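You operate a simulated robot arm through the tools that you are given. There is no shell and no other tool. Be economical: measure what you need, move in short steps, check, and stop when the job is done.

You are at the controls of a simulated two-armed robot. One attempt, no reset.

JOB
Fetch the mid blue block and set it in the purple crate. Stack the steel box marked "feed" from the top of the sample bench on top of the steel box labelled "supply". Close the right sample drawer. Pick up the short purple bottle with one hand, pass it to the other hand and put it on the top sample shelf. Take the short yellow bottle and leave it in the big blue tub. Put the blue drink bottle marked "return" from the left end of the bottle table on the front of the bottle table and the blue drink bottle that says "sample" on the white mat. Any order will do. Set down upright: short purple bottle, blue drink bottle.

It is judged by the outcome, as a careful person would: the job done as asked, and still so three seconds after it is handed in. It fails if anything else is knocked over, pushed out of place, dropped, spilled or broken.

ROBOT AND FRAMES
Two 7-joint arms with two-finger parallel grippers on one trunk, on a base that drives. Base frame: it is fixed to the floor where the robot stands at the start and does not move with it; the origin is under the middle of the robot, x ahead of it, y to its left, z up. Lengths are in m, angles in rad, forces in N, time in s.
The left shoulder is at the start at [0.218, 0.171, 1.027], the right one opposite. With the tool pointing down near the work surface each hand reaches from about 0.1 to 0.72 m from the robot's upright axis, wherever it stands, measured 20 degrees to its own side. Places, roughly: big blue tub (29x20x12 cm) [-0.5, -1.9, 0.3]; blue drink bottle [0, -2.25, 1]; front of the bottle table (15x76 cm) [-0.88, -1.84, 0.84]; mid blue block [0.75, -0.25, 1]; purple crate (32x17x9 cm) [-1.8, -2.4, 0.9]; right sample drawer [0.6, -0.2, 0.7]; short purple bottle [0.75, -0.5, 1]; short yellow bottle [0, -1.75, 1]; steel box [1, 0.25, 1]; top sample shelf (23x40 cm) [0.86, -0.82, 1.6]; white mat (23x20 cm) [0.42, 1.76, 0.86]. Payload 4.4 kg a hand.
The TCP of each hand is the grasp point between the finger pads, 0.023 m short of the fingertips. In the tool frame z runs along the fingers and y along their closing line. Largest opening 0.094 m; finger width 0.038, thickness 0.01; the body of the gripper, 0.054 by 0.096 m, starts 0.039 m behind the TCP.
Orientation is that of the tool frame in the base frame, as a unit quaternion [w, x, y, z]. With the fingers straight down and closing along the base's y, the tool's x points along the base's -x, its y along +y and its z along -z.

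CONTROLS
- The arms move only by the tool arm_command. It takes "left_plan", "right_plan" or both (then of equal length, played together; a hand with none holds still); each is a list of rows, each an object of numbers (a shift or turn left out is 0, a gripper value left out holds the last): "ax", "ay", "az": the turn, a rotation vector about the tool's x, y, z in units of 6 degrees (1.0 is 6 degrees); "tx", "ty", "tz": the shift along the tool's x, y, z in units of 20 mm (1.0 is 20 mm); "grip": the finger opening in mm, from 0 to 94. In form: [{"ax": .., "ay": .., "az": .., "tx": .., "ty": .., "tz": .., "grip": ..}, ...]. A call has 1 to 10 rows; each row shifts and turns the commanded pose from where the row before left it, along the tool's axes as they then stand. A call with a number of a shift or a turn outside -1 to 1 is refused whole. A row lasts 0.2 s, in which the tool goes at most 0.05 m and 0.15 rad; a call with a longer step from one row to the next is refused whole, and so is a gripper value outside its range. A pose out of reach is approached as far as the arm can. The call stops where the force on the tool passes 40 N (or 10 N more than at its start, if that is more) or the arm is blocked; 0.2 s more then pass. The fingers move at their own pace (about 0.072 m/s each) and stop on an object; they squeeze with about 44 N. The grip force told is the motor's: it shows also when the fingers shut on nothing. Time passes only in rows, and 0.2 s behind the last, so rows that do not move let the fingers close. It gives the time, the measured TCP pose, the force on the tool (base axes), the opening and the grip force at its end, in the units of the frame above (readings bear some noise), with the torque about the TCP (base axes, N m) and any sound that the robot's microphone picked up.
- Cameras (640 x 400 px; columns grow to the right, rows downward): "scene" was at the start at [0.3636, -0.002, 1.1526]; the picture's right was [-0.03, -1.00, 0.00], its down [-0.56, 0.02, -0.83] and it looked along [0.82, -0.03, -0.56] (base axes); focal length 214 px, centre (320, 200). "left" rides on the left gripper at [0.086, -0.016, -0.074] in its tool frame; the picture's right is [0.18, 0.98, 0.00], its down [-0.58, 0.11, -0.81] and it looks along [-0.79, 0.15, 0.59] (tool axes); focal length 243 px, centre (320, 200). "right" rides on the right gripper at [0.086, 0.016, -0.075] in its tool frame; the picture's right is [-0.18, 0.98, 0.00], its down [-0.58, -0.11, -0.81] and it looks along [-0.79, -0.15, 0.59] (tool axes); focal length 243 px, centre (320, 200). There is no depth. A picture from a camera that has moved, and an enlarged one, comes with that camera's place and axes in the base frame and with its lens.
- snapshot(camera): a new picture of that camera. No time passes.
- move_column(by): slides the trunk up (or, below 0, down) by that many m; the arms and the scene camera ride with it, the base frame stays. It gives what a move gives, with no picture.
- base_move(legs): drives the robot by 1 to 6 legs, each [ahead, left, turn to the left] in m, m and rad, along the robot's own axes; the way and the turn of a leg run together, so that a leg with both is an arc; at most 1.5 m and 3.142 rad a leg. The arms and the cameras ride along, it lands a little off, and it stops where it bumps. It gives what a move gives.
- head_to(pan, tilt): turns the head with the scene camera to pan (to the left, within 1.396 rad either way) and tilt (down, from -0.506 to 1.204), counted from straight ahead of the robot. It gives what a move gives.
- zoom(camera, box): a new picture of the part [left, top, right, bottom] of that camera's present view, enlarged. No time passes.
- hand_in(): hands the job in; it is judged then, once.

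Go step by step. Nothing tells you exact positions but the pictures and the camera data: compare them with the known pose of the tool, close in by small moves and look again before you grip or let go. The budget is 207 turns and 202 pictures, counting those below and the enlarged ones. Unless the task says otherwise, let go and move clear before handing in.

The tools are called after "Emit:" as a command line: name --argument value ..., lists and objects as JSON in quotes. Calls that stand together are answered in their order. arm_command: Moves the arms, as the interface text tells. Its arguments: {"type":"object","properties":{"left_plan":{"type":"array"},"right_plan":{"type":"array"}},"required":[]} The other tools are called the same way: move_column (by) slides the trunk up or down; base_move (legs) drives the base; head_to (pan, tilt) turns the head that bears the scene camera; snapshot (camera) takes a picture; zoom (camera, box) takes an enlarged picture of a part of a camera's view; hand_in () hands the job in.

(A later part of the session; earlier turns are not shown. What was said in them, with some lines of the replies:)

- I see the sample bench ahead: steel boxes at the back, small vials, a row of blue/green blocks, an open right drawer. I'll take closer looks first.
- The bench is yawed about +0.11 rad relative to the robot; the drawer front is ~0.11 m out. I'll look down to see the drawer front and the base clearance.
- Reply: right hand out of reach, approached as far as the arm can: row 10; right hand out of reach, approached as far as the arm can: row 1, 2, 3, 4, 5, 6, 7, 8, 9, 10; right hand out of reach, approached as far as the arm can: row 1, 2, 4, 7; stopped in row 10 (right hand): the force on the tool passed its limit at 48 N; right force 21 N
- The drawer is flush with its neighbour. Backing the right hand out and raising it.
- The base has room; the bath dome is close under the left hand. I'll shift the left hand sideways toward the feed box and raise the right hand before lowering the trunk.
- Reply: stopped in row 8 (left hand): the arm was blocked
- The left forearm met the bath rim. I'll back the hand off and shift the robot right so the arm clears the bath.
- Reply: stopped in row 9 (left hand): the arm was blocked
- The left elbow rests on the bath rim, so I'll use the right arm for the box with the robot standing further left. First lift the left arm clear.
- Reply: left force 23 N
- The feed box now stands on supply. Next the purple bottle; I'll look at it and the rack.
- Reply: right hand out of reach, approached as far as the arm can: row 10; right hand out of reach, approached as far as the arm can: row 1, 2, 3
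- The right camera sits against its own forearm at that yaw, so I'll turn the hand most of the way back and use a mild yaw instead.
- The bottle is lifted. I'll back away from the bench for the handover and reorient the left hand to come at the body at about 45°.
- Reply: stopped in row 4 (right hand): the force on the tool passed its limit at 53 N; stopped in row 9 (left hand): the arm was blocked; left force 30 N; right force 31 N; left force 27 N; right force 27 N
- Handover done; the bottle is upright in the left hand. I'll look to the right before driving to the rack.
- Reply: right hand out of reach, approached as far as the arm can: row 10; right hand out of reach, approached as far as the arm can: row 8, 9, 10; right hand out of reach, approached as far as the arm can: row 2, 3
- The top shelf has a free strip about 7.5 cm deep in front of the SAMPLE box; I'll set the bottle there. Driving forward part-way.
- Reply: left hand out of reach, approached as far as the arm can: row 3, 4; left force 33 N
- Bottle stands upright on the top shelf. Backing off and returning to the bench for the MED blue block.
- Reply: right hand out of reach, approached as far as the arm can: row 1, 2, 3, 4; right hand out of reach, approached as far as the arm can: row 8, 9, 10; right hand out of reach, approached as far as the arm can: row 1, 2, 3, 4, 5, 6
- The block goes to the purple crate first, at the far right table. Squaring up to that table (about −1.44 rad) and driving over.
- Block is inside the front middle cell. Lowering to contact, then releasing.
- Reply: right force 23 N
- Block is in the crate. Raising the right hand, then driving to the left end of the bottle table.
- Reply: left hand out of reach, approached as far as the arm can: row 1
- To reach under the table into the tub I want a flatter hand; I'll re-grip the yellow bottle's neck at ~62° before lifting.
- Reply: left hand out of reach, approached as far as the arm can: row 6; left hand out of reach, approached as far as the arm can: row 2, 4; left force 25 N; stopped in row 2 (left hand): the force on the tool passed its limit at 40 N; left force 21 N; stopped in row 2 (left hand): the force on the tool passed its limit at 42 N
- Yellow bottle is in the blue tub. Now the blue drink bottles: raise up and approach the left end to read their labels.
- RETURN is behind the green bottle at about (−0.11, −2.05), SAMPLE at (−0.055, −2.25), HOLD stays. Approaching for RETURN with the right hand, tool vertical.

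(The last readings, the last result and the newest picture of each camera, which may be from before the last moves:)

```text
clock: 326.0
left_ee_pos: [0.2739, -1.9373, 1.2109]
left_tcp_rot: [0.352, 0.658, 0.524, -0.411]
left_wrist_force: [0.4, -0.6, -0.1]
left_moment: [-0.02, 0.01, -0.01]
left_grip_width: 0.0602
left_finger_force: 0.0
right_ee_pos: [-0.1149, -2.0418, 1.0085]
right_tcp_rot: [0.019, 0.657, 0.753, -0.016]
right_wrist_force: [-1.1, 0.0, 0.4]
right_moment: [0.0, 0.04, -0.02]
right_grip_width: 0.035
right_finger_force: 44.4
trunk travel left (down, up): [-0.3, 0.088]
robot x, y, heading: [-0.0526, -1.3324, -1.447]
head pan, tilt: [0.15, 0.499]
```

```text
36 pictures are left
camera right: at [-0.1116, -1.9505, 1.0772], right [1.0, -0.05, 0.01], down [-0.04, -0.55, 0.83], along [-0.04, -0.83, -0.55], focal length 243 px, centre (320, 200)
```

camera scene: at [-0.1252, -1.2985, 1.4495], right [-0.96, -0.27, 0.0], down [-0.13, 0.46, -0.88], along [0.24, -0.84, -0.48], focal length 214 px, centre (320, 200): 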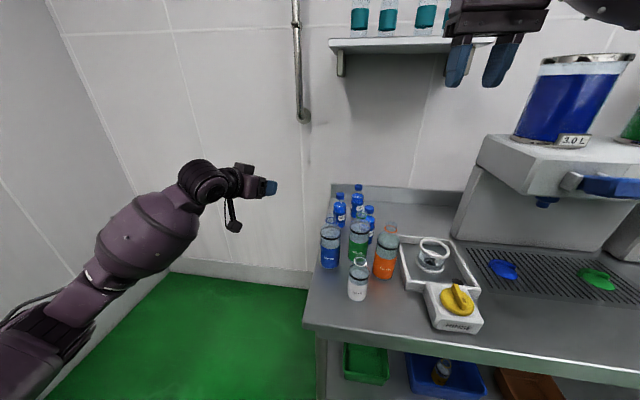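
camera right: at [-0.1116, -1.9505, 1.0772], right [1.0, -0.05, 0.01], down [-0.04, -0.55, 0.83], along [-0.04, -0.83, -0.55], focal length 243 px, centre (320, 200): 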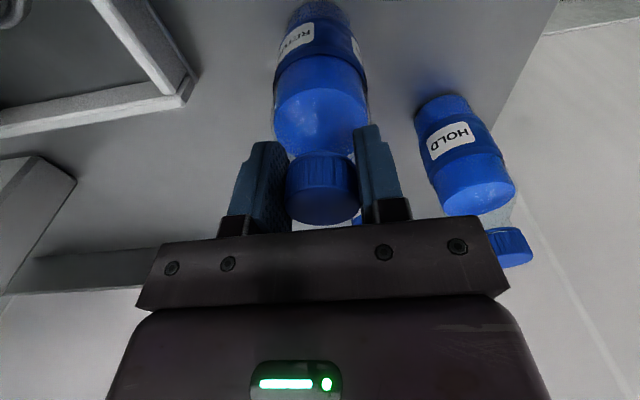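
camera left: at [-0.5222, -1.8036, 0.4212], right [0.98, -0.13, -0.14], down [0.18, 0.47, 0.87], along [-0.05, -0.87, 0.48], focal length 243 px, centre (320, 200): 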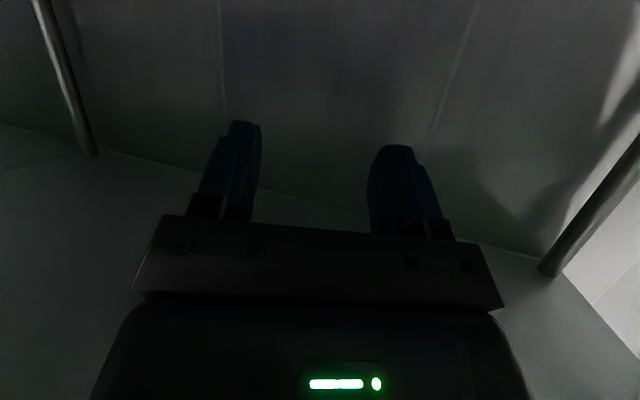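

Emit:
arm_command --right_plan '[{"tz": -0.5}, {"tz": -1}, {"tz": -1}, {"tz": -1}, {"tz": -1}, {"tz": -1}, {"tz": -1}, {"tz": -1}, {"tz": -1}, {"tz": -1}]'

Emit:
arm_command --right_plan '[{"tz": -1}, {"tz": -1}, {"tz": -0.5}]'

Emit:
base_move --legs '[[-0.35, 0, 0], [0, -0.653, 0], [0.15, 0, 0]]'

Emit:
head_to --pan -0.15 --tilt 0.7

Emit:
snapshot --camera "scene"

```text
clock: 328.2
left_ee_pos: [0.274, -1.9372, 1.2109]
left_tcp_rot: [0.353, 0.657, 0.524, -0.411]
left_wrist_force: [0.1, 0.2, 0.6]
left_moment: [0.03, 0.0, 0.02]
left_grip_width: 0.0598
left_finger_force: 0.1
right_ee_pos: [-0.1159, -2.0326, 1.2011]
right_tcp_rot: [0.018, 0.657, 0.753, -0.015]
right_wrist_force: [-0.5, 0.4, -3.3]
right_moment: [0.0, -0.01, -0.01]
right_grip_width: 0.0349
right_finger_force: 44.0
trunk travel left (down, up): [-0.3, 0.088]
robot x, y, heading: [-0.0548, -1.3297, -1.441]
head pan, tilt: [0.15, 0.499]
```

```text
clock: 329.0
left_ee_pos: [0.273, -1.9363, 1.211]
left_tcp_rot: [0.352, 0.658, 0.524, -0.411]
left_wrist_force: [0.8, 0.1, 0.2]
left_moment: [0.03, -0.02, 0.02]
left_grip_width: 0.0599
left_finger_force: 0.2
right_ee_pos: [-0.1167, -2.0299, 1.2493]
right_tcp_rot: [0.018, 0.658, 0.753, -0.015]
right_wrist_force: [0.5, 0.3, -2.7]
right_moment: [0.04, 0.01, 0.01]
right_grip_width: 0.0349
right_finger_force: 43.5
trunk travel left (down, up): [-0.3, 0.088]
robot x, y, heading: [-0.0563, -1.3346, -1.443]
head pan, tilt: [0.15, 0.499]
```

```text
clock: 338.0
left_ee_pos: [-0.3998, -1.8238, 1.2096]
left_tcp_rot: [0.352, 0.658, 0.523, -0.411]
left_wrist_force: [0.2, -0.9, -0.4]
left_moment: [-0.01, -0.01, -0.02]
left_grip_width: 0.0602
left_finger_force: 0.0
right_ee_pos: [-0.7901, -1.9145, 1.2486]
right_tcp_rot: [0.019, 0.659, 0.752, -0.016]
right_wrist_force: [-1.2, -1.2, -3.9]
right_moment: [0.06, 0.0, 0.02]
right_grip_width: 0.0347
right_finger_force: 44.7
trunk travel left (down, up): [-0.3, 0.088]
robot x, y, heading: [-0.7247, -1.2161, -1.447]
head pan, tilt: [0.15, 0.499]
```

```text
clock: 338.8
left_ee_pos: [-0.4001, -1.8238, 1.2111]
left_tcp_rot: [0.351, 0.659, 0.522, -0.413]
left_wrist_force: [-0.5, -0.6, -1.0]
left_moment: [-0.02, -0.02, 0.01]
left_grip_width: 0.06
left_finger_force: 0.1
right_ee_pos: [-0.7906, -1.9145, 1.25]
right_tcp_rot: [0.019, 0.659, 0.752, -0.016]
right_wrist_force: [-0.1, -1.3, -3.3]
right_moment: [0.0, 0.0, 0.0]
right_grip_width: 0.0351
right_finger_force: 44.2
trunk travel left (down, up): [-0.3, 0.088]
robot x, y, heading: [-0.7253, -1.2149, -1.45]
head pan, tilt: [-0.15, 0.7]
```

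```text
35 pictures are left
camera scene: at [-0.7173, -1.3654, 1.4318], right [-1.0, 0.03, 0.0], down [0.02, 0.64, -0.77], along [-0.02, -0.76, -0.64], focal length 214 px, centre (320, 200)
```

scene: 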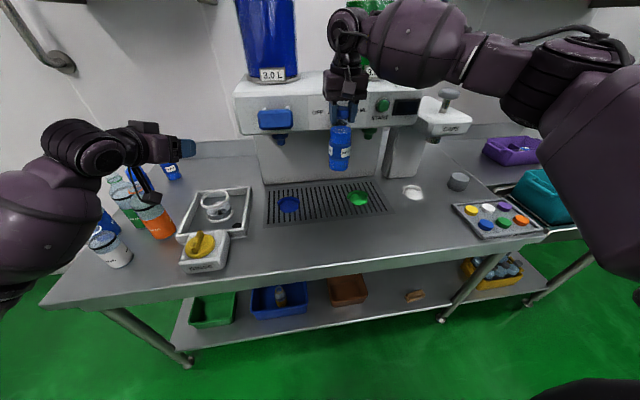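

Emit:
arm_command --right_plan '[{"tz": 1, "tx": 0.48}, {"tz": 1, "tx": 0.48}, {"tz": 1, "tx": 0.48}, {"tz": 1, "tx": 0.48}, {"tz": 1, "tx": 0.48}, {"tz": 1, "tx": 0.48}, {"tz": 1, "tx": 0.48}, {"tz": 1, "tx": 0.48}, {"tz": 1, "tx": 0.48}, {"tz": 1, "tx": 0.48}]'

Emit:
snapshot --camera "scene"

```text
clock: 341.0
left_ee_pos: [-0.3999, -1.8227, 1.2115]
left_tcp_rot: [0.351, 0.659, 0.522, -0.412]
left_wrist_force: [-0.7, 0.1, 0.9]
left_moment: [0.02, 0.0, -0.02]
left_grip_width: 0.0601
left_finger_force: 0.0
right_ee_pos: [-0.802, -1.8286, 1.0443]
right_tcp_rot: [0.019, 0.659, 0.752, -0.015]
right_wrist_force: [-0.1, -0.2, -3.3]
right_moment: [0.02, 0.02, 0.03]
right_grip_width: 0.0349
right_finger_force: 43.8
trunk travel left (down, up): [-0.3, 0.088]
robot x, y, heading: [-0.7226, -1.2126, -1.452]
head pan, tilt: [-0.15, 0.7]
```

```text
34 pictures are left
camera scene: at [-0.7175, -1.3656, 1.4318], right [-1.0, 0.03, 0.0], down [0.02, 0.64, -0.76], along [-0.02, -0.76, -0.64], focal length 214 px, centre (320, 200)
```

scene: 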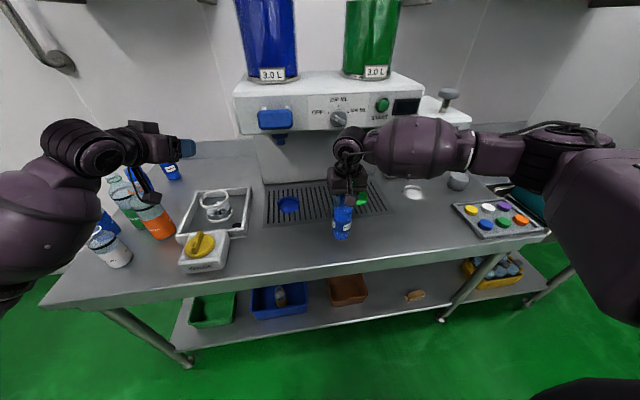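

Position is good. Lowering to contact.

Emit:
arm_command --right_plan '[{"tz": 0.6}, {"tz": 0.5}, {"tz": 0.25}, {"tz": 0.2}]'

Emit:
arm_command --right_plan '[{"tz": 0.12}, {"tz": 0.12}]'

```text
clock: 342.0
left_ee_pos: [-0.3997, -1.8219, 1.2105]
left_tcp_rot: [0.352, 0.658, 0.522, -0.412]
left_wrist_force: [-0.7, -0.7, 0.4]
left_moment: [-0.02, 0.01, -0.03]
left_grip_width: 0.0599
left_finger_force: 0.0
right_ee_pos: [-0.8012, -1.8298, 1.0146]
right_tcp_rot: [0.019, 0.659, 0.752, -0.016]
right_wrist_force: [-0.8, -0.1, -3.4]
right_moment: [0.04, 0.03, 0.0]
right_grip_width: 0.0351
right_finger_force: 43.3
trunk travel left (down, up): [-0.3, 0.088]
robot x, y, heading: [-0.7234, -1.218, -1.453]
head pan, tilt: [-0.15, 0.7]
```

```text
clock: 342.6
left_ee_pos: [-0.4008, -1.8225, 1.2118]
left_tcp_rot: [0.351, 0.659, 0.522, -0.412]
left_wrist_force: [-0.6, -1.2, -0.3]
left_moment: [0.01, -0.01, 0.01]
left_grip_width: 0.0601
left_finger_force: 0.1
right_ee_pos: [-0.8008, -1.8292, 1.0099]
right_tcp_rot: [0.019, 0.659, 0.752, -0.016]
right_wrist_force: [0.0, 0.2, -3.0]
right_moment: [0.02, -0.01, 0.01]
right_grip_width: 0.0355
right_finger_force: 43.8
trunk travel left (down, up): [-0.3, 0.088]
robot x, y, heading: [-0.7224, -1.2168, -1.451]
head pan, tilt: [-0.15, 0.7]
```

Emit:
arm_command --right_plan '[{"tz": 0.08}, {"tz": 0.08}]'

```text
clock: 343.2
left_ee_pos: [-0.4003, -1.8213, 1.2121]
left_tcp_rot: [0.352, 0.659, 0.522, -0.412]
left_wrist_force: [-0.2, -1.3, -0.1]
left_moment: [0.02, 0.0, 0.02]
left_grip_width: 0.0599
left_finger_force: 0.1
right_ee_pos: [-0.8015, -1.8288, 1.0079]
right_tcp_rot: [0.02, 0.659, 0.752, -0.016]
right_wrist_force: [-2.7, 1.6, 12.7]
right_moment: [0.56, 0.52, 0.08]
right_grip_width: 0.035
right_finger_force: 43.8
trunk travel left (down, up): [-0.3, 0.088]
robot x, y, heading: [-0.7212, -1.2184, -1.446]
head pan, tilt: [-0.15, 0.7]
```

Contact. Releasing and rising.

Emit:
arm_command --right_plan '[{"tz": -0.02, "grip": 70}, {}, {}, {"tz": -0.5}, {"tz": -1}, {"tz": -1}, {"tz": -1}, {"tz": -1}, {"tz": -1}, {"tz": -1}]'

Emit:
snapshot --camera "scene"

```text
clock: 345.4
left_ee_pos: [-0.4006, -1.822, 1.2103]
left_tcp_rot: [0.352, 0.658, 0.521, -0.414]
left_wrist_force: [0.0, 0.3, 0.2]
left_moment: [0.02, 0.0, -0.02]
left_grip_width: 0.0602
left_finger_force: 0.0
right_ee_pos: [-0.8004, -1.8225, 1.1365]
right_tcp_rot: [0.019, 0.66, 0.751, -0.017]
right_wrist_force: [-0.5, -0.5, -0.4]
right_moment: [0.0, 0.0, 0.02]
right_grip_width: 0.0701
right_finger_force: 0.0
trunk travel left (down, up): [-0.3, 0.088]
robot x, y, heading: [-0.7242, -1.2159, -1.452]
head pan, tilt: [-0.15, 0.7]
```

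```text
33 pictures are left
camera scene: at [-0.7172, -1.3649, 1.4319], right [-1.0, 0.03, 0.0], down [0.02, 0.64, -0.77], along [-0.02, -0.76, -0.64], focal length 214 px, centre (320, 200)
```

scene: 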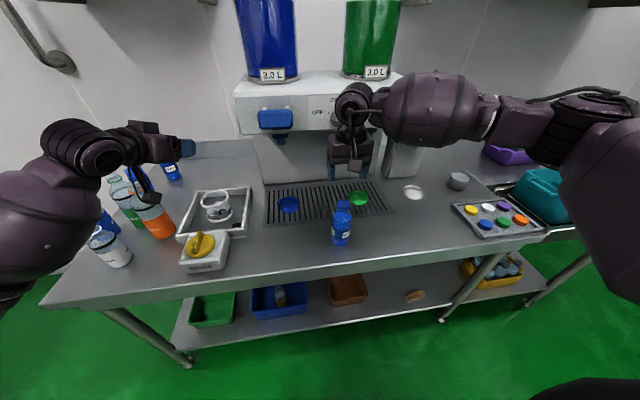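

RETURN stands on the front strip. Now SAMPLE.

Emit:
arm_command --right_plan '[{"tz": -1}, {"tz": -1}, {"tz": -1}, {"tz": -1}, {"tz": -1}, {"tz": -1}, {"tz": -1}, {"tz": -1}]'

Emit:
base_move --legs '[[-0.1, 0, 0], [0, 0.632, 0], [0.335, 0, 0]]'

Emit:
arm_command --right_plan '[{"ay": -1, "tx": -0.7}, {"ay": -1, "tx": -0.7}, {"ay": -1, "tx": -0.7}, {"ay": -1, "tx": -0.7}, {"tx": -0.88, "tz": 0.47}, {"tx": -0.88, "tz": 0.47}, {"tx": -0.88, "tz": 0.47}, {"tx": -0.88, "tz": 0.47}]'

Emit:
snapshot --camera "right"

```text
clock: 347.2
left_ee_pos: [-0.3999, -1.8224, 1.2121]
left_tcp_rot: [0.351, 0.659, 0.522, -0.412]
left_wrist_force: [0.0, -0.8, 0.0]
left_moment: [-0.01, 0.0, 0.03]
left_grip_width: 0.06
left_finger_force: 0.1
right_ee_pos: [-0.8023, -1.8134, 1.2956]
right_tcp_rot: [0.019, 0.659, 0.751, -0.016]
right_wrist_force: [0.4, -0.2, 0.5]
right_moment: [0.01, 0.01, 0.0]
right_grip_width: 0.0701
right_finger_force: 0.0
trunk travel left (down, up): [-0.3, 0.088]
robot x, y, heading: [-0.7237, -1.217, -1.454]
head pan, tilt: [-0.15, 0.7]
```

```text
clock: 355.7
left_ee_pos: [0.265, -1.9721, 1.2107]
left_tcp_rot: [0.353, 0.657, 0.526, -0.41]
left_wrist_force: [0.5, 0.1, -0.8]
left_moment: [-0.02, 0.01, -0.03]
left_grip_width: 0.0599
left_finger_force: 0.1
right_ee_pos: [-0.1385, -1.9705, 1.2967]
right_tcp_rot: [0.018, 0.654, 0.756, -0.016]
right_wrist_force: [-1.2, 0.4, -0.3]
right_moment: [0.0, -0.01, 0.03]
right_grip_width: 0.0701
right_finger_force: 0.1
trunk travel left (down, up): [-0.3, 0.088]
robot x, y, heading: [-0.0678, -1.3689, -1.44]
head pan, tilt: [-0.15, 0.7]
```

```text
clock: 357.5
left_ee_pos: [0.264, -1.9709, 1.2104]
left_tcp_rot: [0.354, 0.655, 0.526, -0.41]
left_wrist_force: [0.5, -0.4, 0.7]
left_moment: [0.02, -0.01, 0.01]
left_grip_width: 0.0599
left_finger_force: 0.0
right_ee_pos: [-0.1198, -2.103, 1.3067]
right_tcp_rot: [0.176, 0.636, 0.736, -0.152]
right_wrist_force: [-0.3, 0.6, -0.4]
right_moment: [-0.02, -0.01, 0.02]
right_grip_width: 0.0702
right_finger_force: 0.0
trunk travel left (down, up): [-0.3, 0.088]
robot x, y, heading: [-0.0692, -1.3706, -1.435]
head pan, tilt: [-0.15, 0.7]
```

```text
32 pictures are left
camera right: at [-0.1224, -1.9905, 1.3315], right [1.0, -0.02, 0.08], down [-0.09, -0.17, 0.98], along [-0.01, -0.99, -0.17], focal length 243 px, centre (320, 200)
```

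right: 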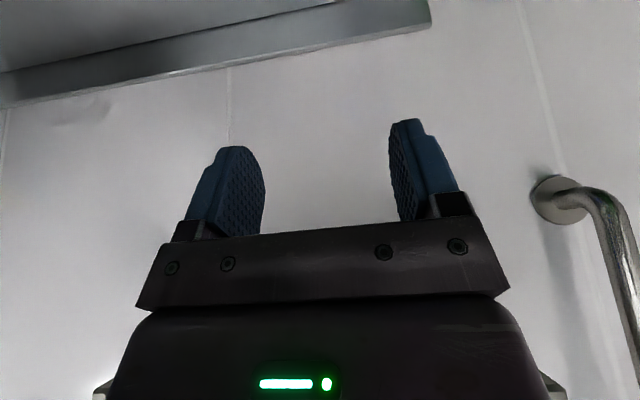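

Emit:
arm_command --right_plan '[{"tz": 1, "ty": 0.235, "tx": 0.064}, {"tz": 1, "ty": 0.235, "tx": 0.064}, {"tz": 1, "ty": 0.235, "tx": 0.064}, {"tz": 1, "ty": 0.235, "tx": 0.064}, {"tz": 1, "ty": 0.235, "tx": 0.064}, {"tz": 1, "ty": 0.235, "tx": 0.064}, {"tz": 1, "ty": 0.235, "tx": 0.064}, {"tz": 1, "ty": 0.235, "tx": 0.064}, {"tz": 1, "ty": 0.235, "tx": 0.064}, {"tz": 1, "ty": 0.235, "tx": 0.064}]'

Emit:
snapshot --camera "right"

Emit:
head_to --pan 0.1 --tilt 0.55

Emit:
zoom --camera "scene" --box '[270, 120, 430, 260]'

```text
clock: 359.7
left_ee_pos: [0.2633, -1.9701, 1.209]
left_tcp_rot: [0.354, 0.656, 0.526, -0.41]
left_wrist_force: [-0.1, 0.0, 0.3]
left_moment: [0.02, 0.03, -0.01]
left_grip_width: 0.06
left_finger_force: 0.0
right_ee_pos: [-0.0627, -2.1732, 1.1196]
right_tcp_rot: [0.175, 0.637, 0.735, -0.152]
right_wrist_force: [0.5, -0.4, 0.0]
right_moment: [-0.03, 0.02, -0.01]
right_grip_width: 0.0699
right_finger_force: 0.1
trunk travel left (down, up): [-0.3, 0.088]
robot x, y, heading: [-0.0674, -1.3735, -1.436]
head pan, tilt: [-0.15, 0.7]
```

```text
31 pictures are left
camera right: at [-0.0635, -2.0616, 1.1454], right [1.0, -0.02, 0.08], down [-0.09, -0.17, 0.98], along [-0.01, -0.99, -0.17], focal length 243 px, centre (320, 200)
```

right: 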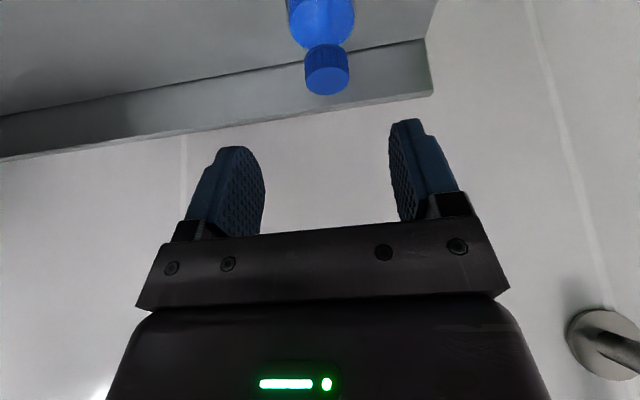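

```text
clock: 360.5
left_ee_pos: [0.2646, -1.9711, 1.2121]
left_tcp_rot: [0.354, 0.655, 0.526, -0.411]
left_wrist_force: [0.0, -0.1, -0.7]
left_moment: [0.02, 0.03, -0.01]
left_grip_width: 0.0601
left_finger_force: 0.0
right_ee_pos: [-0.0632, -2.1734, 1.1211]
right_tcp_rot: [0.175, 0.637, 0.735, -0.151]
right_wrist_force: [-0.3, 0.0, 0.8]
right_moment: [-0.01, 0.01, 0.03]
right_grip_width: 0.0698
right_finger_force: 0.1
trunk travel left (down, up): [-0.3, 0.088]
robot x, y, heading: [-0.0714, -1.3702, -1.433]
head pan, tilt: [0.099, 0.55]
```

```text
2.86 times, centred on (350, 190) of scene
camera zoom: at [-0.0376, -1.5207, 1.4449], right [-0.97, -0.23, 0.0], down [-0.12, 0.51, -0.85], along [0.2, -0.83, -0.52], focal length 613 px, centre (234, 229)
```

zoom: 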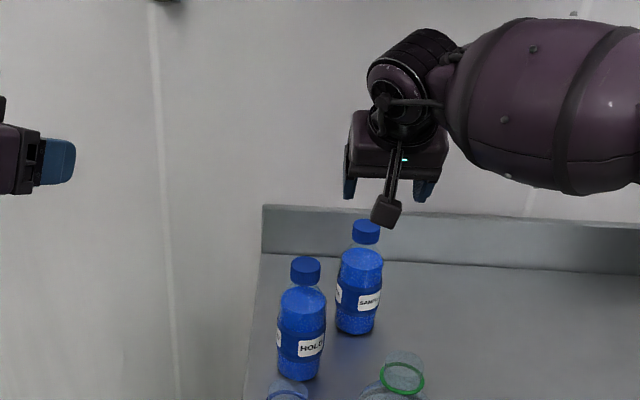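

Emit:
arm_command --right_plan '[{"tz": 1, "tx": -0.06, "ty": 0.03}, {"tz": 1, "tx": -0.06, "ty": 0.03}, {"tz": 1, "tx": -0.06, "ty": 0.03}, {"tz": 1, "tx": -0.06, "ty": 0.03}]'

Emit:
snapshot --camera "right"

```text
clock: 361.5
left_ee_pos: [0.2643, -1.9725, 1.211]
left_tcp_rot: [0.354, 0.656, 0.526, -0.41]
left_wrist_force: [0.7, -0.4, -0.3]
left_moment: [0.02, 0.02, -0.02]
left_grip_width: 0.0601
left_finger_force: 0.1
right_ee_pos: [-0.0548, -2.2121, 1.0524]
right_tcp_rot: [0.176, 0.636, 0.736, -0.151]
right_wrist_force: [-0.1, 0.4, 0.2]
right_moment: [0.0, 0.02, -0.01]
right_grip_width: 0.0701
right_finger_force: 0.0
trunk travel left (down, up): [-0.3, 0.088]
robot x, y, heading: [-0.0709, -1.3676, -1.432]
head pan, tilt: [0.099, 0.55]
```

```text
29 pictures are left
camera right: at [-0.0554, -2.0998, 1.0775], right [1.0, -0.02, 0.08], down [-0.09, -0.17, 0.98], along [-0.01, -0.99, -0.17], focal length 243 px, centre (320, 200)
```

right: 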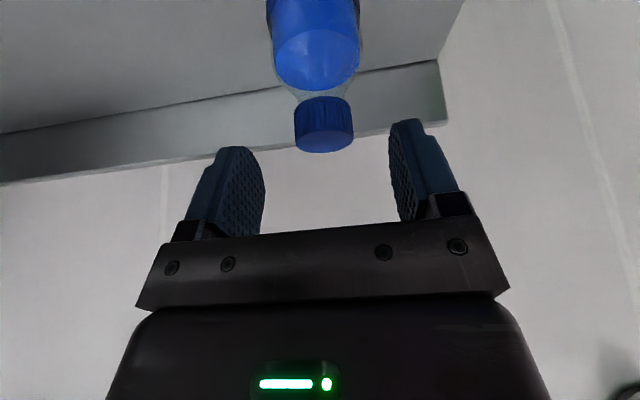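

Emit:
arm_command --right_plan '[{"tz": 0.8, "tx": -0.03}, {"tz": 0.8, "tx": -0.03}, {"tz": 0.7}, {"grip": 15}, {}, {}, {}]'

Emit:
snapshot --camera "right"

```text
clock: 363.1
left_ee_pos: [0.2646, -1.9716, 1.2114]
left_tcp_rot: [0.354, 0.656, 0.527, -0.41]
left_wrist_force: [-0.5, -0.3, 0.4]
left_moment: [0.0, -0.03, -0.01]
left_grip_width: 0.0599
left_finger_force: 0.1
right_ee_pos: [-0.0545, -2.22, 1.0111]
right_tcp_rot: [0.176, 0.637, 0.735, -0.151]
right_wrist_force: [0.5, 0.3, 0.0]
right_moment: [0.09, 0.01, 0.0]
right_grip_width: 0.0351
right_finger_force: 43.8
right hand out of reach, approached as far as the arm can: row 2, 3
trunk travel left (down, up): [-0.3, 0.088]
robot x, y, heading: [-0.0659, -1.3706, -1.432]
head pan, tilt: [0.099, 0.55]
```

```text
28 pictures are left
camera right: at [-0.0562, -2.1081, 1.0377], right [1.0, -0.02, 0.08], down [-0.09, -0.17, 0.98], along [-0.01, -0.99, -0.17], focal length 243 px, centre (320, 200)
```

right: 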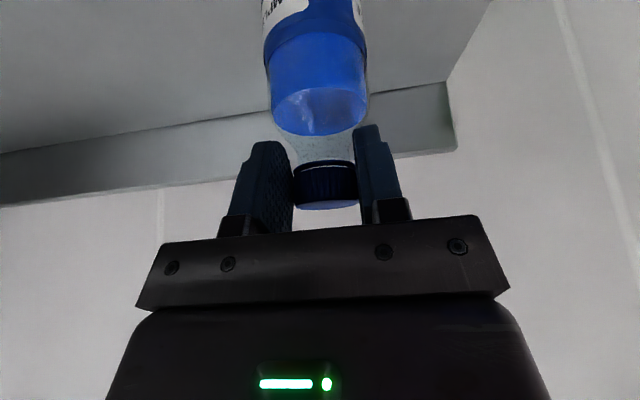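

Emit:
arm_command --right_plan '[{"tz": -0.45, "tx": -0.23}, {"tz": -0.89, "tx": -0.45}, {"tz": -0.89, "tx": -0.45}, {"tz": -0.89, "tx": -0.45}, {"tz": -0.89, "tx": -0.45}, {"tz": -0.89, "tx": -0.45}, {"tz": -0.89, "tx": -0.45}, {"tz": -0.89, "tx": -0.45}, {"tz": -0.89, "tx": -0.45}, {"tz": -0.89, "tx": -0.45}]'

Emit:
snapshot --camera "scene"

```text
clock: 365.3
left_ee_pos: [0.2643, -1.9709, 1.2097]
left_tcp_rot: [0.354, 0.655, 0.526, -0.411]
left_wrist_force: [-0.5, -0.3, 0.1]
left_moment: [0.0, -0.01, 0.03]
left_grip_width: 0.0601
left_finger_force: 0.1
right_ee_pos: [-0.0506, -2.2327, 1.2017]
right_tcp_rot: [0.175, 0.637, 0.735, -0.151]
right_wrist_force: [-0.7, 0.2, -4.0]
right_moment: [0.07, -0.01, 0.01]
right_grip_width: 0.0349
right_finger_force: 44.1
right hand out of reach, approached as far as the arm can: row 2, 4, 6
trunk travel left (down, up): [-0.3, 0.088]
robot x, y, heading: [-0.0688, -1.3659, -1.431]
head pan, tilt: [0.099, 0.55]
```

```text
27 pictures are left
camera scene: at [-0.0375, -1.5206, 1.445], right [-0.97, -0.23, 0.0], down [-0.12, 0.51, -0.85], along [0.2, -0.83, -0.52], focal length 214 px, centre (320, 200)
```

scene: 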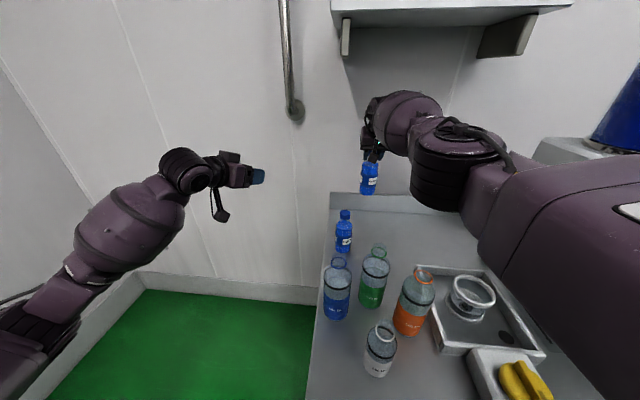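

Emit:
arm_command --right_plan '[{"tz": -0.89, "tx": -0.45}, {"tz": -0.89, "tx": -0.45}, {"tz": -0.89, "tx": -0.45}]'

Emit:
base_move --legs '[[-0.7, 0, 0], [0, -0.65, 0], [-0.2, 0, 0], [0, 0, 2.9]]'

Emit:
head_to --pan -0.3 --tilt 0.35

Emit:
snapshot --camera "scene"

```text
clock: 366.1
left_ee_pos: [0.2639, -1.9717, 1.21]
left_tcp_rot: [0.354, 0.655, 0.525, -0.411]
left_wrist_force: [0.0, -0.1, 0.8]
left_moment: [-0.02, -0.02, 0.01]
left_grip_width: 0.0599
left_finger_force: 0.2
right_ee_pos: [-0.0521, -2.2296, 1.2611]
right_tcp_rot: [0.175, 0.637, 0.735, -0.152]
right_wrist_force: [-0.3, 0.6, -3.2]
right_moment: [0.05, 0.03, 0.0]
right_grip_width: 0.0349
right_finger_force: 44.0
trunk travel left (down, up): [-0.3, 0.088]
robot x, y, heading: [-0.0701, -1.3685, -1.441]
head pan, tilt: [0.099, 0.55]
```

```text
clock: 383.7
left_ee_pos: [-1.0079, 0.0943, 1.2109]
left_tcp_rot: [0.449, -0.446, 0.712, 0.304]
left_wrist_force: [-0.6, -0.5, 0.3]
left_moment: [0.03, -0.01, -0.02]
left_grip_width: 0.06
left_finger_force: 0.0
right_ee_pos: [-0.6426, 0.2746, 1.2604]
right_tcp_rot: [0.17, -0.656, 0.718, 0.156]
right_wrist_force: [0.2, -0.1, -2.9]
right_moment: [-0.11, -0.02, 0.01]
right_grip_width: 0.0344
right_finger_force: 44.4
trunk travel left (down, up): [-0.3, 0.088]
robot x, y, heading: [-0.8254, -0.5652, 1.469]
head pan, tilt: [0.099, 0.55]
```

```text
clock: 384.6
left_ee_pos: [-1.0087, 0.0948, 1.2108]
left_tcp_rot: [0.449, -0.446, 0.712, 0.304]
left_wrist_force: [0.1, 0.9, -0.4]
left_moment: [-0.03, 0.0, 0.0]
left_grip_width: 0.0599
left_finger_force: 0.0
right_ee_pos: [-0.6425, 0.2739, 1.261]
right_tcp_rot: [0.17, -0.656, 0.718, 0.156]
right_wrist_force: [0.4, 0.0, -3.7]
right_moment: [-0.09, 0.01, -0.01]
right_grip_width: 0.0347
right_finger_force: 43.9
trunk travel left (down, up): [-0.3, 0.088]
robot x, y, heading: [-0.8242, -0.5703, 1.468]
head pan, tilt: [-0.3, 0.351]
```

```text
26 pictures are left
camera scene: at [-0.7827, -0.4158, 1.4631], right [0.92, -0.39, 0.0], down [-0.13, -0.32, -0.94], along [0.37, 0.86, -0.34], focal length 214 px, centre (320, 200)
```

scene: 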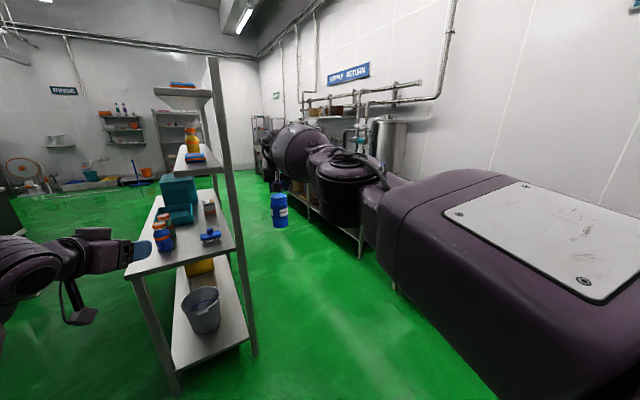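

Emit:
base_move --legs '[[0, -0.66, 0.1], [0.9, 0, 0]]'

Emit:
head_to --pan -0.6 --tilt 0.45

Emit:
snapshot --camera "scene"

```text
clock: 395.1
left_ee_pos: [-0.3836, 0.9216, 1.2108]
left_tcp_rot: [0.436, -0.474, 0.694, 0.322]
left_wrist_force: [0.0, 0.1, 0.5]
left_moment: [-0.02, 0.01, -0.01]
left_grip_width: 0.0599
left_finger_force: 0.1
right_ee_pos: [-0.0317, 1.1306, 1.2606]
right_tcp_rot: [0.165, -0.684, 0.691, 0.164]
right_wrist_force: [0.0, -0.1, -2.9]
right_moment: [-0.07, -0.01, -0.04]
right_grip_width: 0.0347
right_finger_force: 43.7
trunk travel left (down, up): [-0.3, 0.088]
robot x, y, heading: [-0.1463, 0.2758, 1.55]
head pan, tilt: [-0.3, 0.351]
```

```text
clock: 395.9
left_ee_pos: [-0.3837, 0.9225, 1.2106]
left_tcp_rot: [0.436, -0.474, 0.694, 0.321]
left_wrist_force: [-0.7, -1.2, 0.2]
left_moment: [0.01, 0.03, 0.02]
left_grip_width: 0.0601
left_finger_force: 0.1
right_ee_pos: [-0.0323, 1.131, 1.26]
right_tcp_rot: [0.164, -0.684, 0.691, 0.164]
right_wrist_force: [-0.2, -0.2, -3.3]
right_moment: [-0.06, -0.03, -0.02]
right_grip_width: 0.0345
right_finger_force: 44.0
trunk travel left (down, up): [-0.3, 0.088]
robot x, y, heading: [-0.1464, 0.2739, 1.547]
head pan, tilt: [-0.6, 0.45]
```

```text
25 pictures are left
camera scene: at [-0.0923, 0.4181, 1.454], right [0.81, -0.58, 0.0], down [-0.25, -0.35, -0.9], along [0.52, 0.73, -0.44], focal length 214 px, centre (320, 200)
```

scene: 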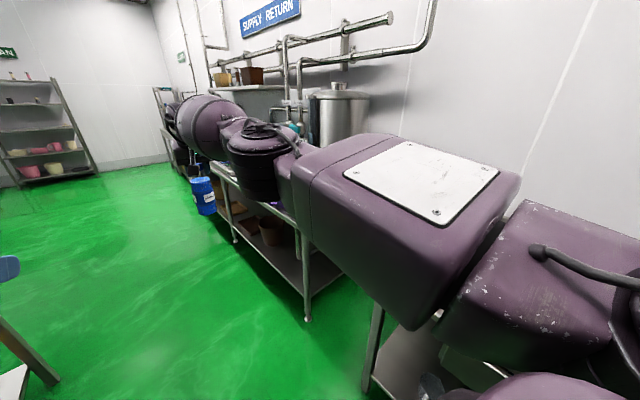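

Emit:
arm_command --right_plan '[{"tx": 0.98, "tz": -0.5}, {"tx": 0.98, "tz": -0.5}, {"tx": 0.98, "tz": -0.5}, {"tx": 0.98, "tz": -0.5}, {"tx": 0.98, "tz": -0.5}, {"tx": 0.98, "tz": -0.5}, {"tx": 0.98, "tz": -0.5}, {"tx": 0.98, "tz": -0.5}, {"tx": 0.98, "tz": -0.5}, {"tx": 0.98, "tz": -0.5}]' --left_plan '[{"tx": -1, "tz": -0.48}, {"tx": -1, "tz": -0.48}, {"tx": -1, "tz": -0.48}, {"tx": -1, "tz": -0.48}, {"tx": -1, "tz": -0.48}, {"tx": -1, "tz": -0.48}, {"tx": -1, "tz": -0.48}, {"tx": -1, "tz": -0.48}, {"tx": -1, "tz": -0.48}, {"tx": -1, "tz": -0.48}]'

Emit:
base_move --legs '[[1.45, 0, 0]]'

Emit:
head_to --pan -1.2 --tilt 0.6

Emit:
snapshot --camera "scene"

```text
clock: 398.1
left_ee_pos: [-0.3767, 0.9141, 1.4331]
left_tcp_rot: [0.437, -0.474, 0.693, 0.322]
left_wrist_force: [0.2, -0.1, 0.8]
left_moment: [-0.05, 0.01, 0.0]
left_grip_width: 0.0603
left_finger_force: 0.2
right_ee_pos: [-0.0333, 0.9102, 1.263]
right_tcp_rot: [0.164, -0.684, 0.692, 0.164]
right_wrist_force: [0.0, 0.0, -2.8]
right_moment: [-0.1, -0.01, 0.01]
right_grip_width: 0.0346
right_finger_force: 44.5
right hand out of reach, approached as far as the arm can: row 1
trunk travel left (down, up): [-0.3, 0.088]
robot x, y, heading: [-0.1439, 0.2776, 1.551]
head pan, tilt: [-0.6, 0.45]
```

```text
clock: 405.3
left_ee_pos: [-0.3247, 2.3646, 1.4318]
left_tcp_rot: [0.438, -0.469, 0.698, 0.318]
left_wrist_force: [0.2, -0.6, -0.1]
left_moment: [0.01, -0.01, -0.01]
left_grip_width: 0.0598
left_finger_force: 0.1
right_ee_pos: [0.0194, 2.353, 1.2618]
right_tcp_rot: [0.165, -0.679, 0.697, 0.162]
right_wrist_force: [-1.5, -0.2, -4.7]
right_moment: [-0.08, 0.02, 0.0]
right_grip_width: 0.0346
right_finger_force: 43.7
trunk travel left (down, up): [-0.3, 0.088]
robot x, y, heading: [-0.1056, 1.7235, 1.538]
head pan, tilt: [-0.6, 0.45]
```

```text
clock: 406.3
left_ee_pos: [-0.3239, 2.363, 1.431]
left_tcp_rot: [0.44, -0.468, 0.698, 0.318]
left_wrist_force: [0.1, 0.7, 0.2]
left_moment: [0.03, -0.01, 0.01]
left_grip_width: 0.0601
left_finger_force: 0.1
right_ee_pos: [0.0192, 2.3531, 1.2606]
right_tcp_rot: [0.165, -0.679, 0.697, 0.162]
right_wrist_force: [-0.1, -0.6, -3.0]
right_moment: [-0.07, 0.02, -0.02]
right_grip_width: 0.0345
right_finger_force: 44.0
trunk travel left (down, up): [-0.3, 0.088]
robot x, y, heading: [-0.1053, 1.7206, 1.531]
head pan, tilt: [-1.201, 0.6]
```

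```text
24 pictures are left
camera scene: at [-0.0192, 1.8172, 1.4404], right [0.33, -0.94, 0.0], down [-0.53, -0.19, -0.83], along [0.78, 0.27, -0.56], focal length 214 px, centre (320, 200)
```

scene: 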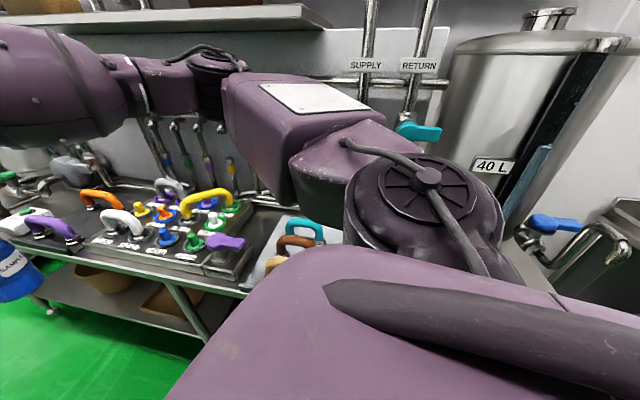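

Emit:
base_move --legs '[[0, 0.1, 0], [0, 0, -1.4]]'

Emit:
head_to --pan -0.1 --tilt 0.7

Emit:
snapshot --camera "scene"

```text
clock: 411.3
left_ee_pos: [0.3889, 2.0518, 1.4314]
left_tcp_rot: [0.539, 0.092, 0.836, -0.04]
left_wrist_force: [-0.6, -0.3, -0.3]
left_moment: [-0.01, 0.0, 0.02]
left_grip_width: 0.0598
left_finger_force: 0.1
right_ee_pos: [0.4384, 1.7104, 1.2608]
right_tcp_rot: [0.231, -0.07, 0.97, 0.017]
right_wrist_force: [0.2, -1.0, -4.0]
right_moment: [-0.02, 0.08, 0.03]
right_grip_width: 0.0345
right_finger_force: 44.2
trunk travel left (down, up): [-0.3, 0.088]
robot x, y, heading: [-0.2066, 1.7281, 0.136]
head pan, tilt: [-1.201, 0.6]
```

```text
clock: 412.6
left_ee_pos: [0.3904, 2.0512, 1.4307]
left_tcp_rot: [0.54, 0.092, 0.836, -0.04]
left_wrist_force: [-0.3, -0.4, 0.2]
left_moment: [0.02, 0.0, 0.0]
left_grip_width: 0.0599
left_finger_force: 0.0
right_ee_pos: [0.4396, 1.7108, 1.2609]
right_tcp_rot: [0.231, -0.07, 0.97, 0.017]
right_wrist_force: [0.4, -0.1, -3.5]
right_moment: [0.0, 0.09, -0.01]
right_grip_width: 0.0346
right_finger_force: 43.6
trunk travel left (down, up): [-0.3, 0.088]
robot x, y, heading: [-0.2066, 1.724, 0.135]
head pan, tilt: [-0.099, 0.7]
```

```text
23 pictures are left
camera scene: at [-0.0548, 1.7379, 1.4318], right [0.03, -1.0, 0.0], down [-0.64, -0.02, -0.76], along [0.76, 0.03, -0.64], focal length 214 px, centre (320, 200)
```

scene: 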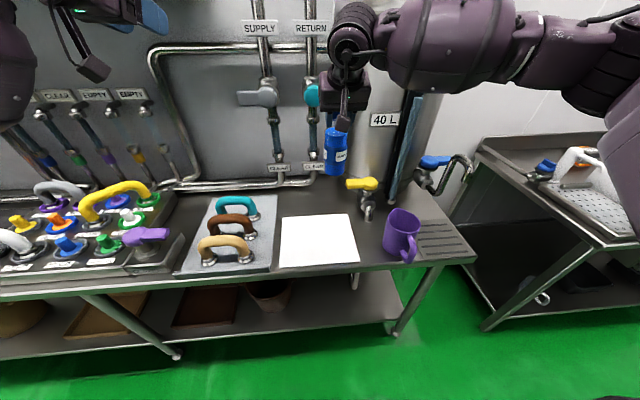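

Emit:
arm_command --right_plan '[{"tx": 0.6, "ty": 0.286, "tz": 0.9}, {"tx": 0.6, "ty": 0.286, "tz": 0.9}, {"tx": 0.6, "ty": 0.286, "tz": 0.9}, {"tx": 0.6, "ty": 0.286, "tz": 0.9}, {"tx": 0.6, "ty": 0.286, "tz": 0.9}, {"tx": 0.6, "ty": 0.286, "tz": 0.9}, {"tx": 0.6, "ty": 0.286, "tz": 0.9}, {"tx": 0.6, "ty": 0.286, "tz": 0.9}, {"tx": 0.6, "ty": 0.286, "tz": 0.9}]'

Emit:
zoom --camera "scene" --box '[230, 130, 410, 280]'

```text
clock: 414.6
left_ee_pos: [0.3898, 2.0514, 1.432]
left_tcp_rot: [0.54, 0.09, 0.836, -0.038]
left_wrist_force: [0.0, 0.1, -0.2]
left_moment: [0.02, -0.01, -0.06]
left_grip_width: 0.0599
left_finger_force: 0.1
right_ee_pos: [0.4072, 1.7607, 1.0669]
right_tcp_rot: [0.23, -0.069, 0.97, 0.018]
right_wrist_force: [-0.1, 0.2, -2.9]
right_moment: [-0.01, 0.07, 0.01]
right_grip_width: 0.0346
right_finger_force: 43.8
trunk travel left (down, up): [-0.3, 0.088]
robot x, y, heading: [-0.2048, 1.7243, 0.13]
head pan, tilt: [-0.099, 0.7]
```

```text
2.67 times, centred on (320, 205) of scene
camera zoom: at [-0.0544, 1.7382, 1.4317], right [0.03, -1.0, 0.0], down [-0.64, -0.02, -0.76], along [0.76, 0.03, -0.64], focal length 572 px, centre (320, 187)
```

zoom: 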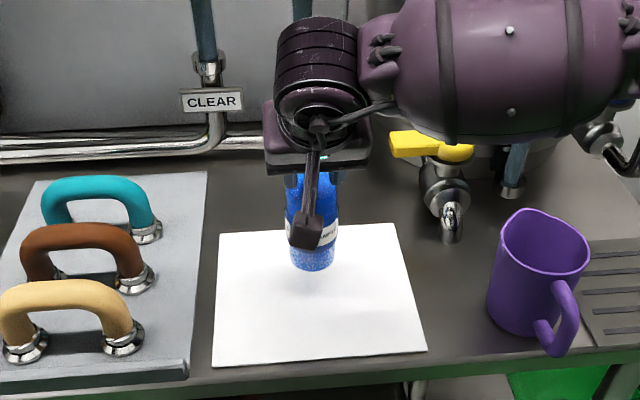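

Emit:
arm_command --right_plan '[{"tx": 0.3, "tz": 0.6}, {"tx": 0.25, "tz": 0.5}, {"tx": 0.13, "tz": 0.26}, {"tx": 0.07, "tz": 0.13}]'

Emit:
arm_command --right_plan '[{"tx": 0.06, "tz": 0.12}, {"tx": 0.06, "tz": 0.12}]'

```text
clock: 415.6
left_ee_pos: [0.3898, 2.0514, 1.431]
left_tcp_rot: [0.54, 0.092, 0.836, -0.04]
left_wrist_force: [-0.4, 0.5, -0.3]
left_moment: [0.0, 0.02, -0.02]
left_grip_width: 0.0599
left_finger_force: 0.0
right_ee_pos: [0.4074, 1.7576, 1.0339]
right_tcp_rot: [0.23, -0.07, 0.97, 0.017]
right_wrist_force: [-0.8, 0.1, -3.6]
right_moment: [-0.01, 0.14, -0.02]
right_grip_width: 0.0348
right_finger_force: 44.1
trunk travel left (down, up): [-0.3, 0.088]
robot x, y, heading: [-0.205, 1.7241, 0.138]
head pan, tilt: [-0.099, 0.7]
```

```text
clock: 416.2
left_ee_pos: [0.3897, 2.0509, 1.4314]
left_tcp_rot: [0.54, 0.091, 0.836, -0.04]
left_wrist_force: [-0.9, 0.2, -0.4]
left_moment: [-0.02, -0.04, 0.0]
left_grip_width: 0.0601
left_finger_force: 0.2
right_ee_pos: [0.4078, 1.7589, 1.0302]
right_tcp_rot: [0.231, -0.069, 0.97, 0.017]
right_wrist_force: [0.6, -0.8, -4.1]
right_moment: [0.01, 0.13, 0.0]
right_grip_width: 0.0347
right_finger_force: 43.7
trunk travel left (down, up): [-0.3, 0.088]
robot x, y, heading: [-0.2038, 1.7265, 0.133]
head pan, tilt: [-0.099, 0.7]
```

Emit:
arm_command --right_plan '[{"tx": 0.06, "tz": 0.12}, {"tx": 0.06, "tz": 0.12}]'

Emit:
arm_command --right_plan '[{"tx": 0.06, "tz": 0.12}, {"tx": 0.06, "tz": 0.12}]'

Emit:
zoom --camera "scene" --box '[260, 160, 380, 260]'

```text
clock: 416.8
left_ee_pos: [0.3888, 2.0504, 1.4323]
left_tcp_rot: [0.54, 0.092, 0.836, -0.04]
left_wrist_force: [0.8, -0.5, -0.1]
left_moment: [-0.02, 0.01, -0.01]
left_grip_width: 0.0597
left_finger_force: 0.1
right_ee_pos: [0.4072, 1.7594, 1.0238]
right_tcp_rot: [0.232, -0.07, 0.97, 0.016]
right_wrist_force: [-0.1, -0.6, -3.2]
right_moment: [-0.04, 0.08, 0.01]
right_grip_width: 0.0347
right_finger_force: 43.8
trunk travel left (down, up): [-0.3, 0.088]
robot x, y, heading: [-0.2057, 1.7253, 0.132]
head pan, tilt: [-0.099, 0.7]
```

```text
clock: 417.4
left_ee_pos: [0.3899, 2.0512, 1.4312]
left_tcp_rot: [0.54, 0.091, 0.836, -0.039]
left_wrist_force: [-0.3, -0.3, -0.3]
left_moment: [-0.02, -0.01, 0.0]
left_grip_width: 0.06
left_finger_force: 0.0
right_ee_pos: [0.4078, 1.7589, 1.0182]
right_tcp_rot: [0.231, -0.071, 0.97, 0.018]
right_wrist_force: [1.0, 0.1, -4.1]
right_moment: [-0.01, 0.13, 0.04]
right_grip_width: 0.0346
right_finger_force: 43.7
trunk travel left (down, up): [-0.3, 0.088]
robot x, y, heading: [-0.2076, 1.7235, 0.13]
head pan, tilt: [-0.099, 0.7]
```

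```text
4.00 times, centred on (320, 210) of scene
camera zoom: at [-0.0548, 1.738, 1.4318], right [0.03, -1.0, 0.0], down [-0.64, -0.02, -0.76], along [0.76, 0.03, -0.64], focal length 858 px, centre (320, 160)
```

zoom: 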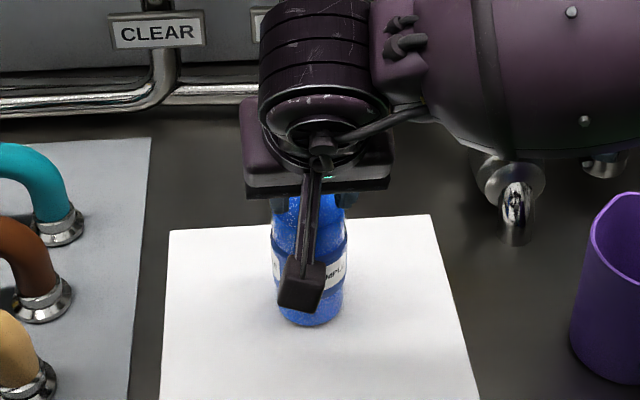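

Emit:
arm_command --right_plan '[{"tx": 0.05, "tz": 0.1}, {"tx": 0.05, "tz": 0.1}]'

Emit:
arm_command --right_plan '[{"tx": 0.05, "tz": 0.1}, {"tx": 0.04, "tz": 0.08}]'

```text
clock: 418.0
left_ee_pos: [0.3875, 2.0506, 1.4325]
left_tcp_rot: [0.542, 0.092, 0.834, -0.04]
left_wrist_force: [0.0, -0.3, 0.3]
left_moment: [0.0, 0.03, -0.01]
left_grip_width: 0.0601
left_finger_force: 0.1
right_ee_pos: [0.4065, 1.7593, 1.0183]
right_tcp_rot: [0.233, -0.07, 0.97, 0.019]
right_wrist_force: [-6.1, -3.4, 16.9]
right_moment: [-0.28, 0.8, 0.03]
right_grip_width: 0.0344
right_finger_force: 43.6
trunk travel left (down, up): [-0.3, 0.088]
robot x, y, heading: [-0.2043, 1.7246, 0.132]
head pan, tilt: [-0.099, 0.7]
```

```text
clock: 418.8
left_ee_pos: [0.3897, 2.0506, 1.4309]
left_tcp_rot: [0.541, 0.091, 0.835, -0.04]
left_wrist_force: [0.1, -0.1, 0.8]
left_moment: [0.0, -0.01, -0.02]
left_grip_width: 0.0599
left_finger_force: 0.0
right_ee_pos: [0.4101, 1.761, 1.0168]
right_tcp_rot: [0.238, -0.069, 0.969, 0.021]
right_wrist_force: [-3.9, -1.3, 16.3]
right_moment: [-0.07, 0.09, -0.06]
right_grip_width: 0.0347
right_finger_force: 43.9
trunk travel left (down, up): [-0.3, 0.088]
robot x, y, heading: [-0.2079, 1.7222, 0.135]
head pan, tilt: [-0.099, 0.7]
stopped in row 2 (right hand): the force on the tool passed its limit at 40 N (the readings are from after the stop); the commanded pose is now the measured one
```

Emit:
arm_command --right_plan '[{"tx": -0.03, "tz": -0.06}, {"grip": 45}, {"grip": 70}, {}, {"tz": -0.5}, {"tz": -1}, {"tz": -1}, {"tz": -1}, {"tz": -1}, {"tz": -1}]'

Emit:
zoom --camera "scene" --box '[230, 130, 410, 280]'

```text
clock: 420.9
left_ee_pos: [0.3906, 2.0508, 1.431]
left_tcp_rot: [0.541, 0.091, 0.835, -0.04]
left_wrist_force: [0.1, 0.5, 0.5]
left_moment: [-0.01, 0.03, 0.01]
left_grip_width: 0.06
left_finger_force: 0.1
right_ee_pos: [0.3607, 1.7509, 1.1144]
right_tcp_rot: [0.236, -0.069, 0.969, 0.018]
right_wrist_force: [-0.7, 0.4, -0.1]
right_moment: [-0.03, 0.0, -0.01]
right_grip_width: 0.0701
right_finger_force: 0.0
trunk travel left (down, up): [-0.3, 0.088]
robot x, y, heading: [-0.2063, 1.7235, 0.135]
head pan, tilt: [-0.099, 0.7]
```

```text
2.67 times, centred on (320, 205) of scene
camera zoom: at [-0.0554, 1.7379, 1.4319], right [0.03, -1.0, 0.0], down [-0.64, -0.02, -0.77], along [0.76, 0.03, -0.64], focal length 572 px, centre (320, 187)
```

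zoom: 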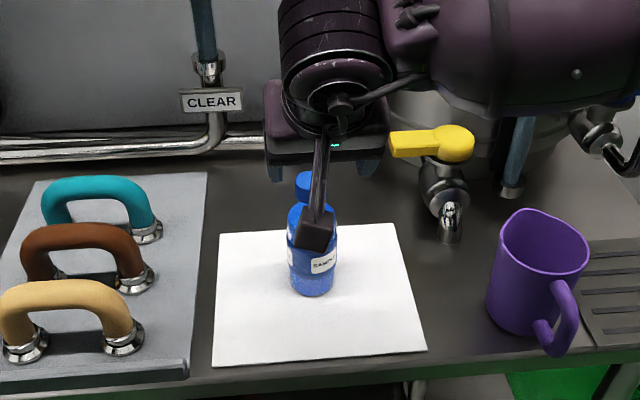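

Emit:
arm_command --right_plan '[{"tz": -1}, {"tz": -1}, {"tz": -1}, {"tz": -1}, {"tz": -1}, {}]'

Emit:
snapshot --camera "scene"

```text
clock: 422.4
left_ee_pos: [0.3898, 2.0501, 1.4323]
left_tcp_rot: [0.54, 0.091, 0.836, -0.04]
left_wrist_force: [-0.8, 0.0, 0.4]
left_moment: [0.01, -0.02, 0.01]
left_grip_width: 0.0598
left_finger_force: 0.1
right_ee_pos: [0.3169, 1.7444, 1.2044]
right_tcp_rot: [0.235, -0.069, 0.969, 0.019]
right_wrist_force: [0.1, -0.2, 0.4]
right_moment: [-0.02, 0.03, 0.0]
right_grip_width: 0.0702
right_finger_force: 0.1
trunk travel left (down, up): [-0.3, 0.088]
robot x, y, heading: [-0.208, 1.7257, 0.135]
head pan, tilt: [-0.099, 0.7]
```

```text
19 pictures are left
camera scene: at [-0.0547, 1.738, 1.4317], right [0.03, -1.0, 0.0], down [-0.64, -0.02, -0.76], along [0.76, 0.03, -0.64], focal length 214 px, centre (320, 200)
```

scene: 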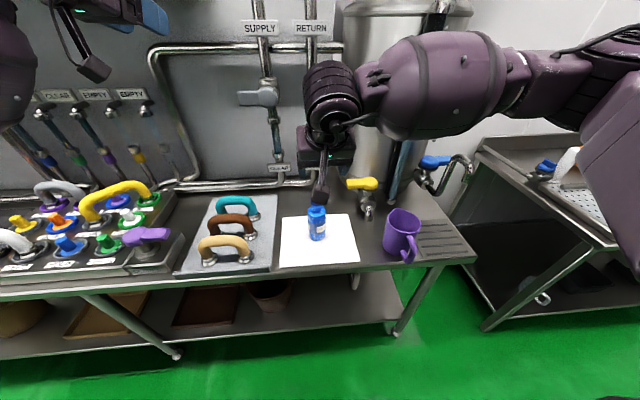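

The SAMPLE bottle stands upright on the white mat and both hands are clear. All the tasks are done, so I'm handing in.

Emit:
hand_in

```text
The job is handed in.
```

I finished every item in the job and handed it in with both hands empty and clear. I checked each placement by camera when I made it, but did not go back for a last look at the sample bench and shelf.

- **Mid blue block:** it is in the purple crate, in the front middle cell.
- **Steel boxes:** "feed" is stacked on "supply".
- **Right sample drawer:** it is closed, level with the drawer beside it.
- **Short purple bottle:** it was passed from the right hand to the left. It stands upright on the top sample shelf, in the narrow free strip in front of the "SAMPLE" box.
- **Short yellow bottle:** it is in the big blue tub.
- **"Return" drink bottle:** it stands upright on the front of the bottle table.
- **"Sample" drink bottle:** it stands upright on the white mat.

While reaching for the "feed" box, the left arm came to rest against the water bath on the sample bench twice and stopped. Pictures taken afterwards showed the bath looking unchanged.
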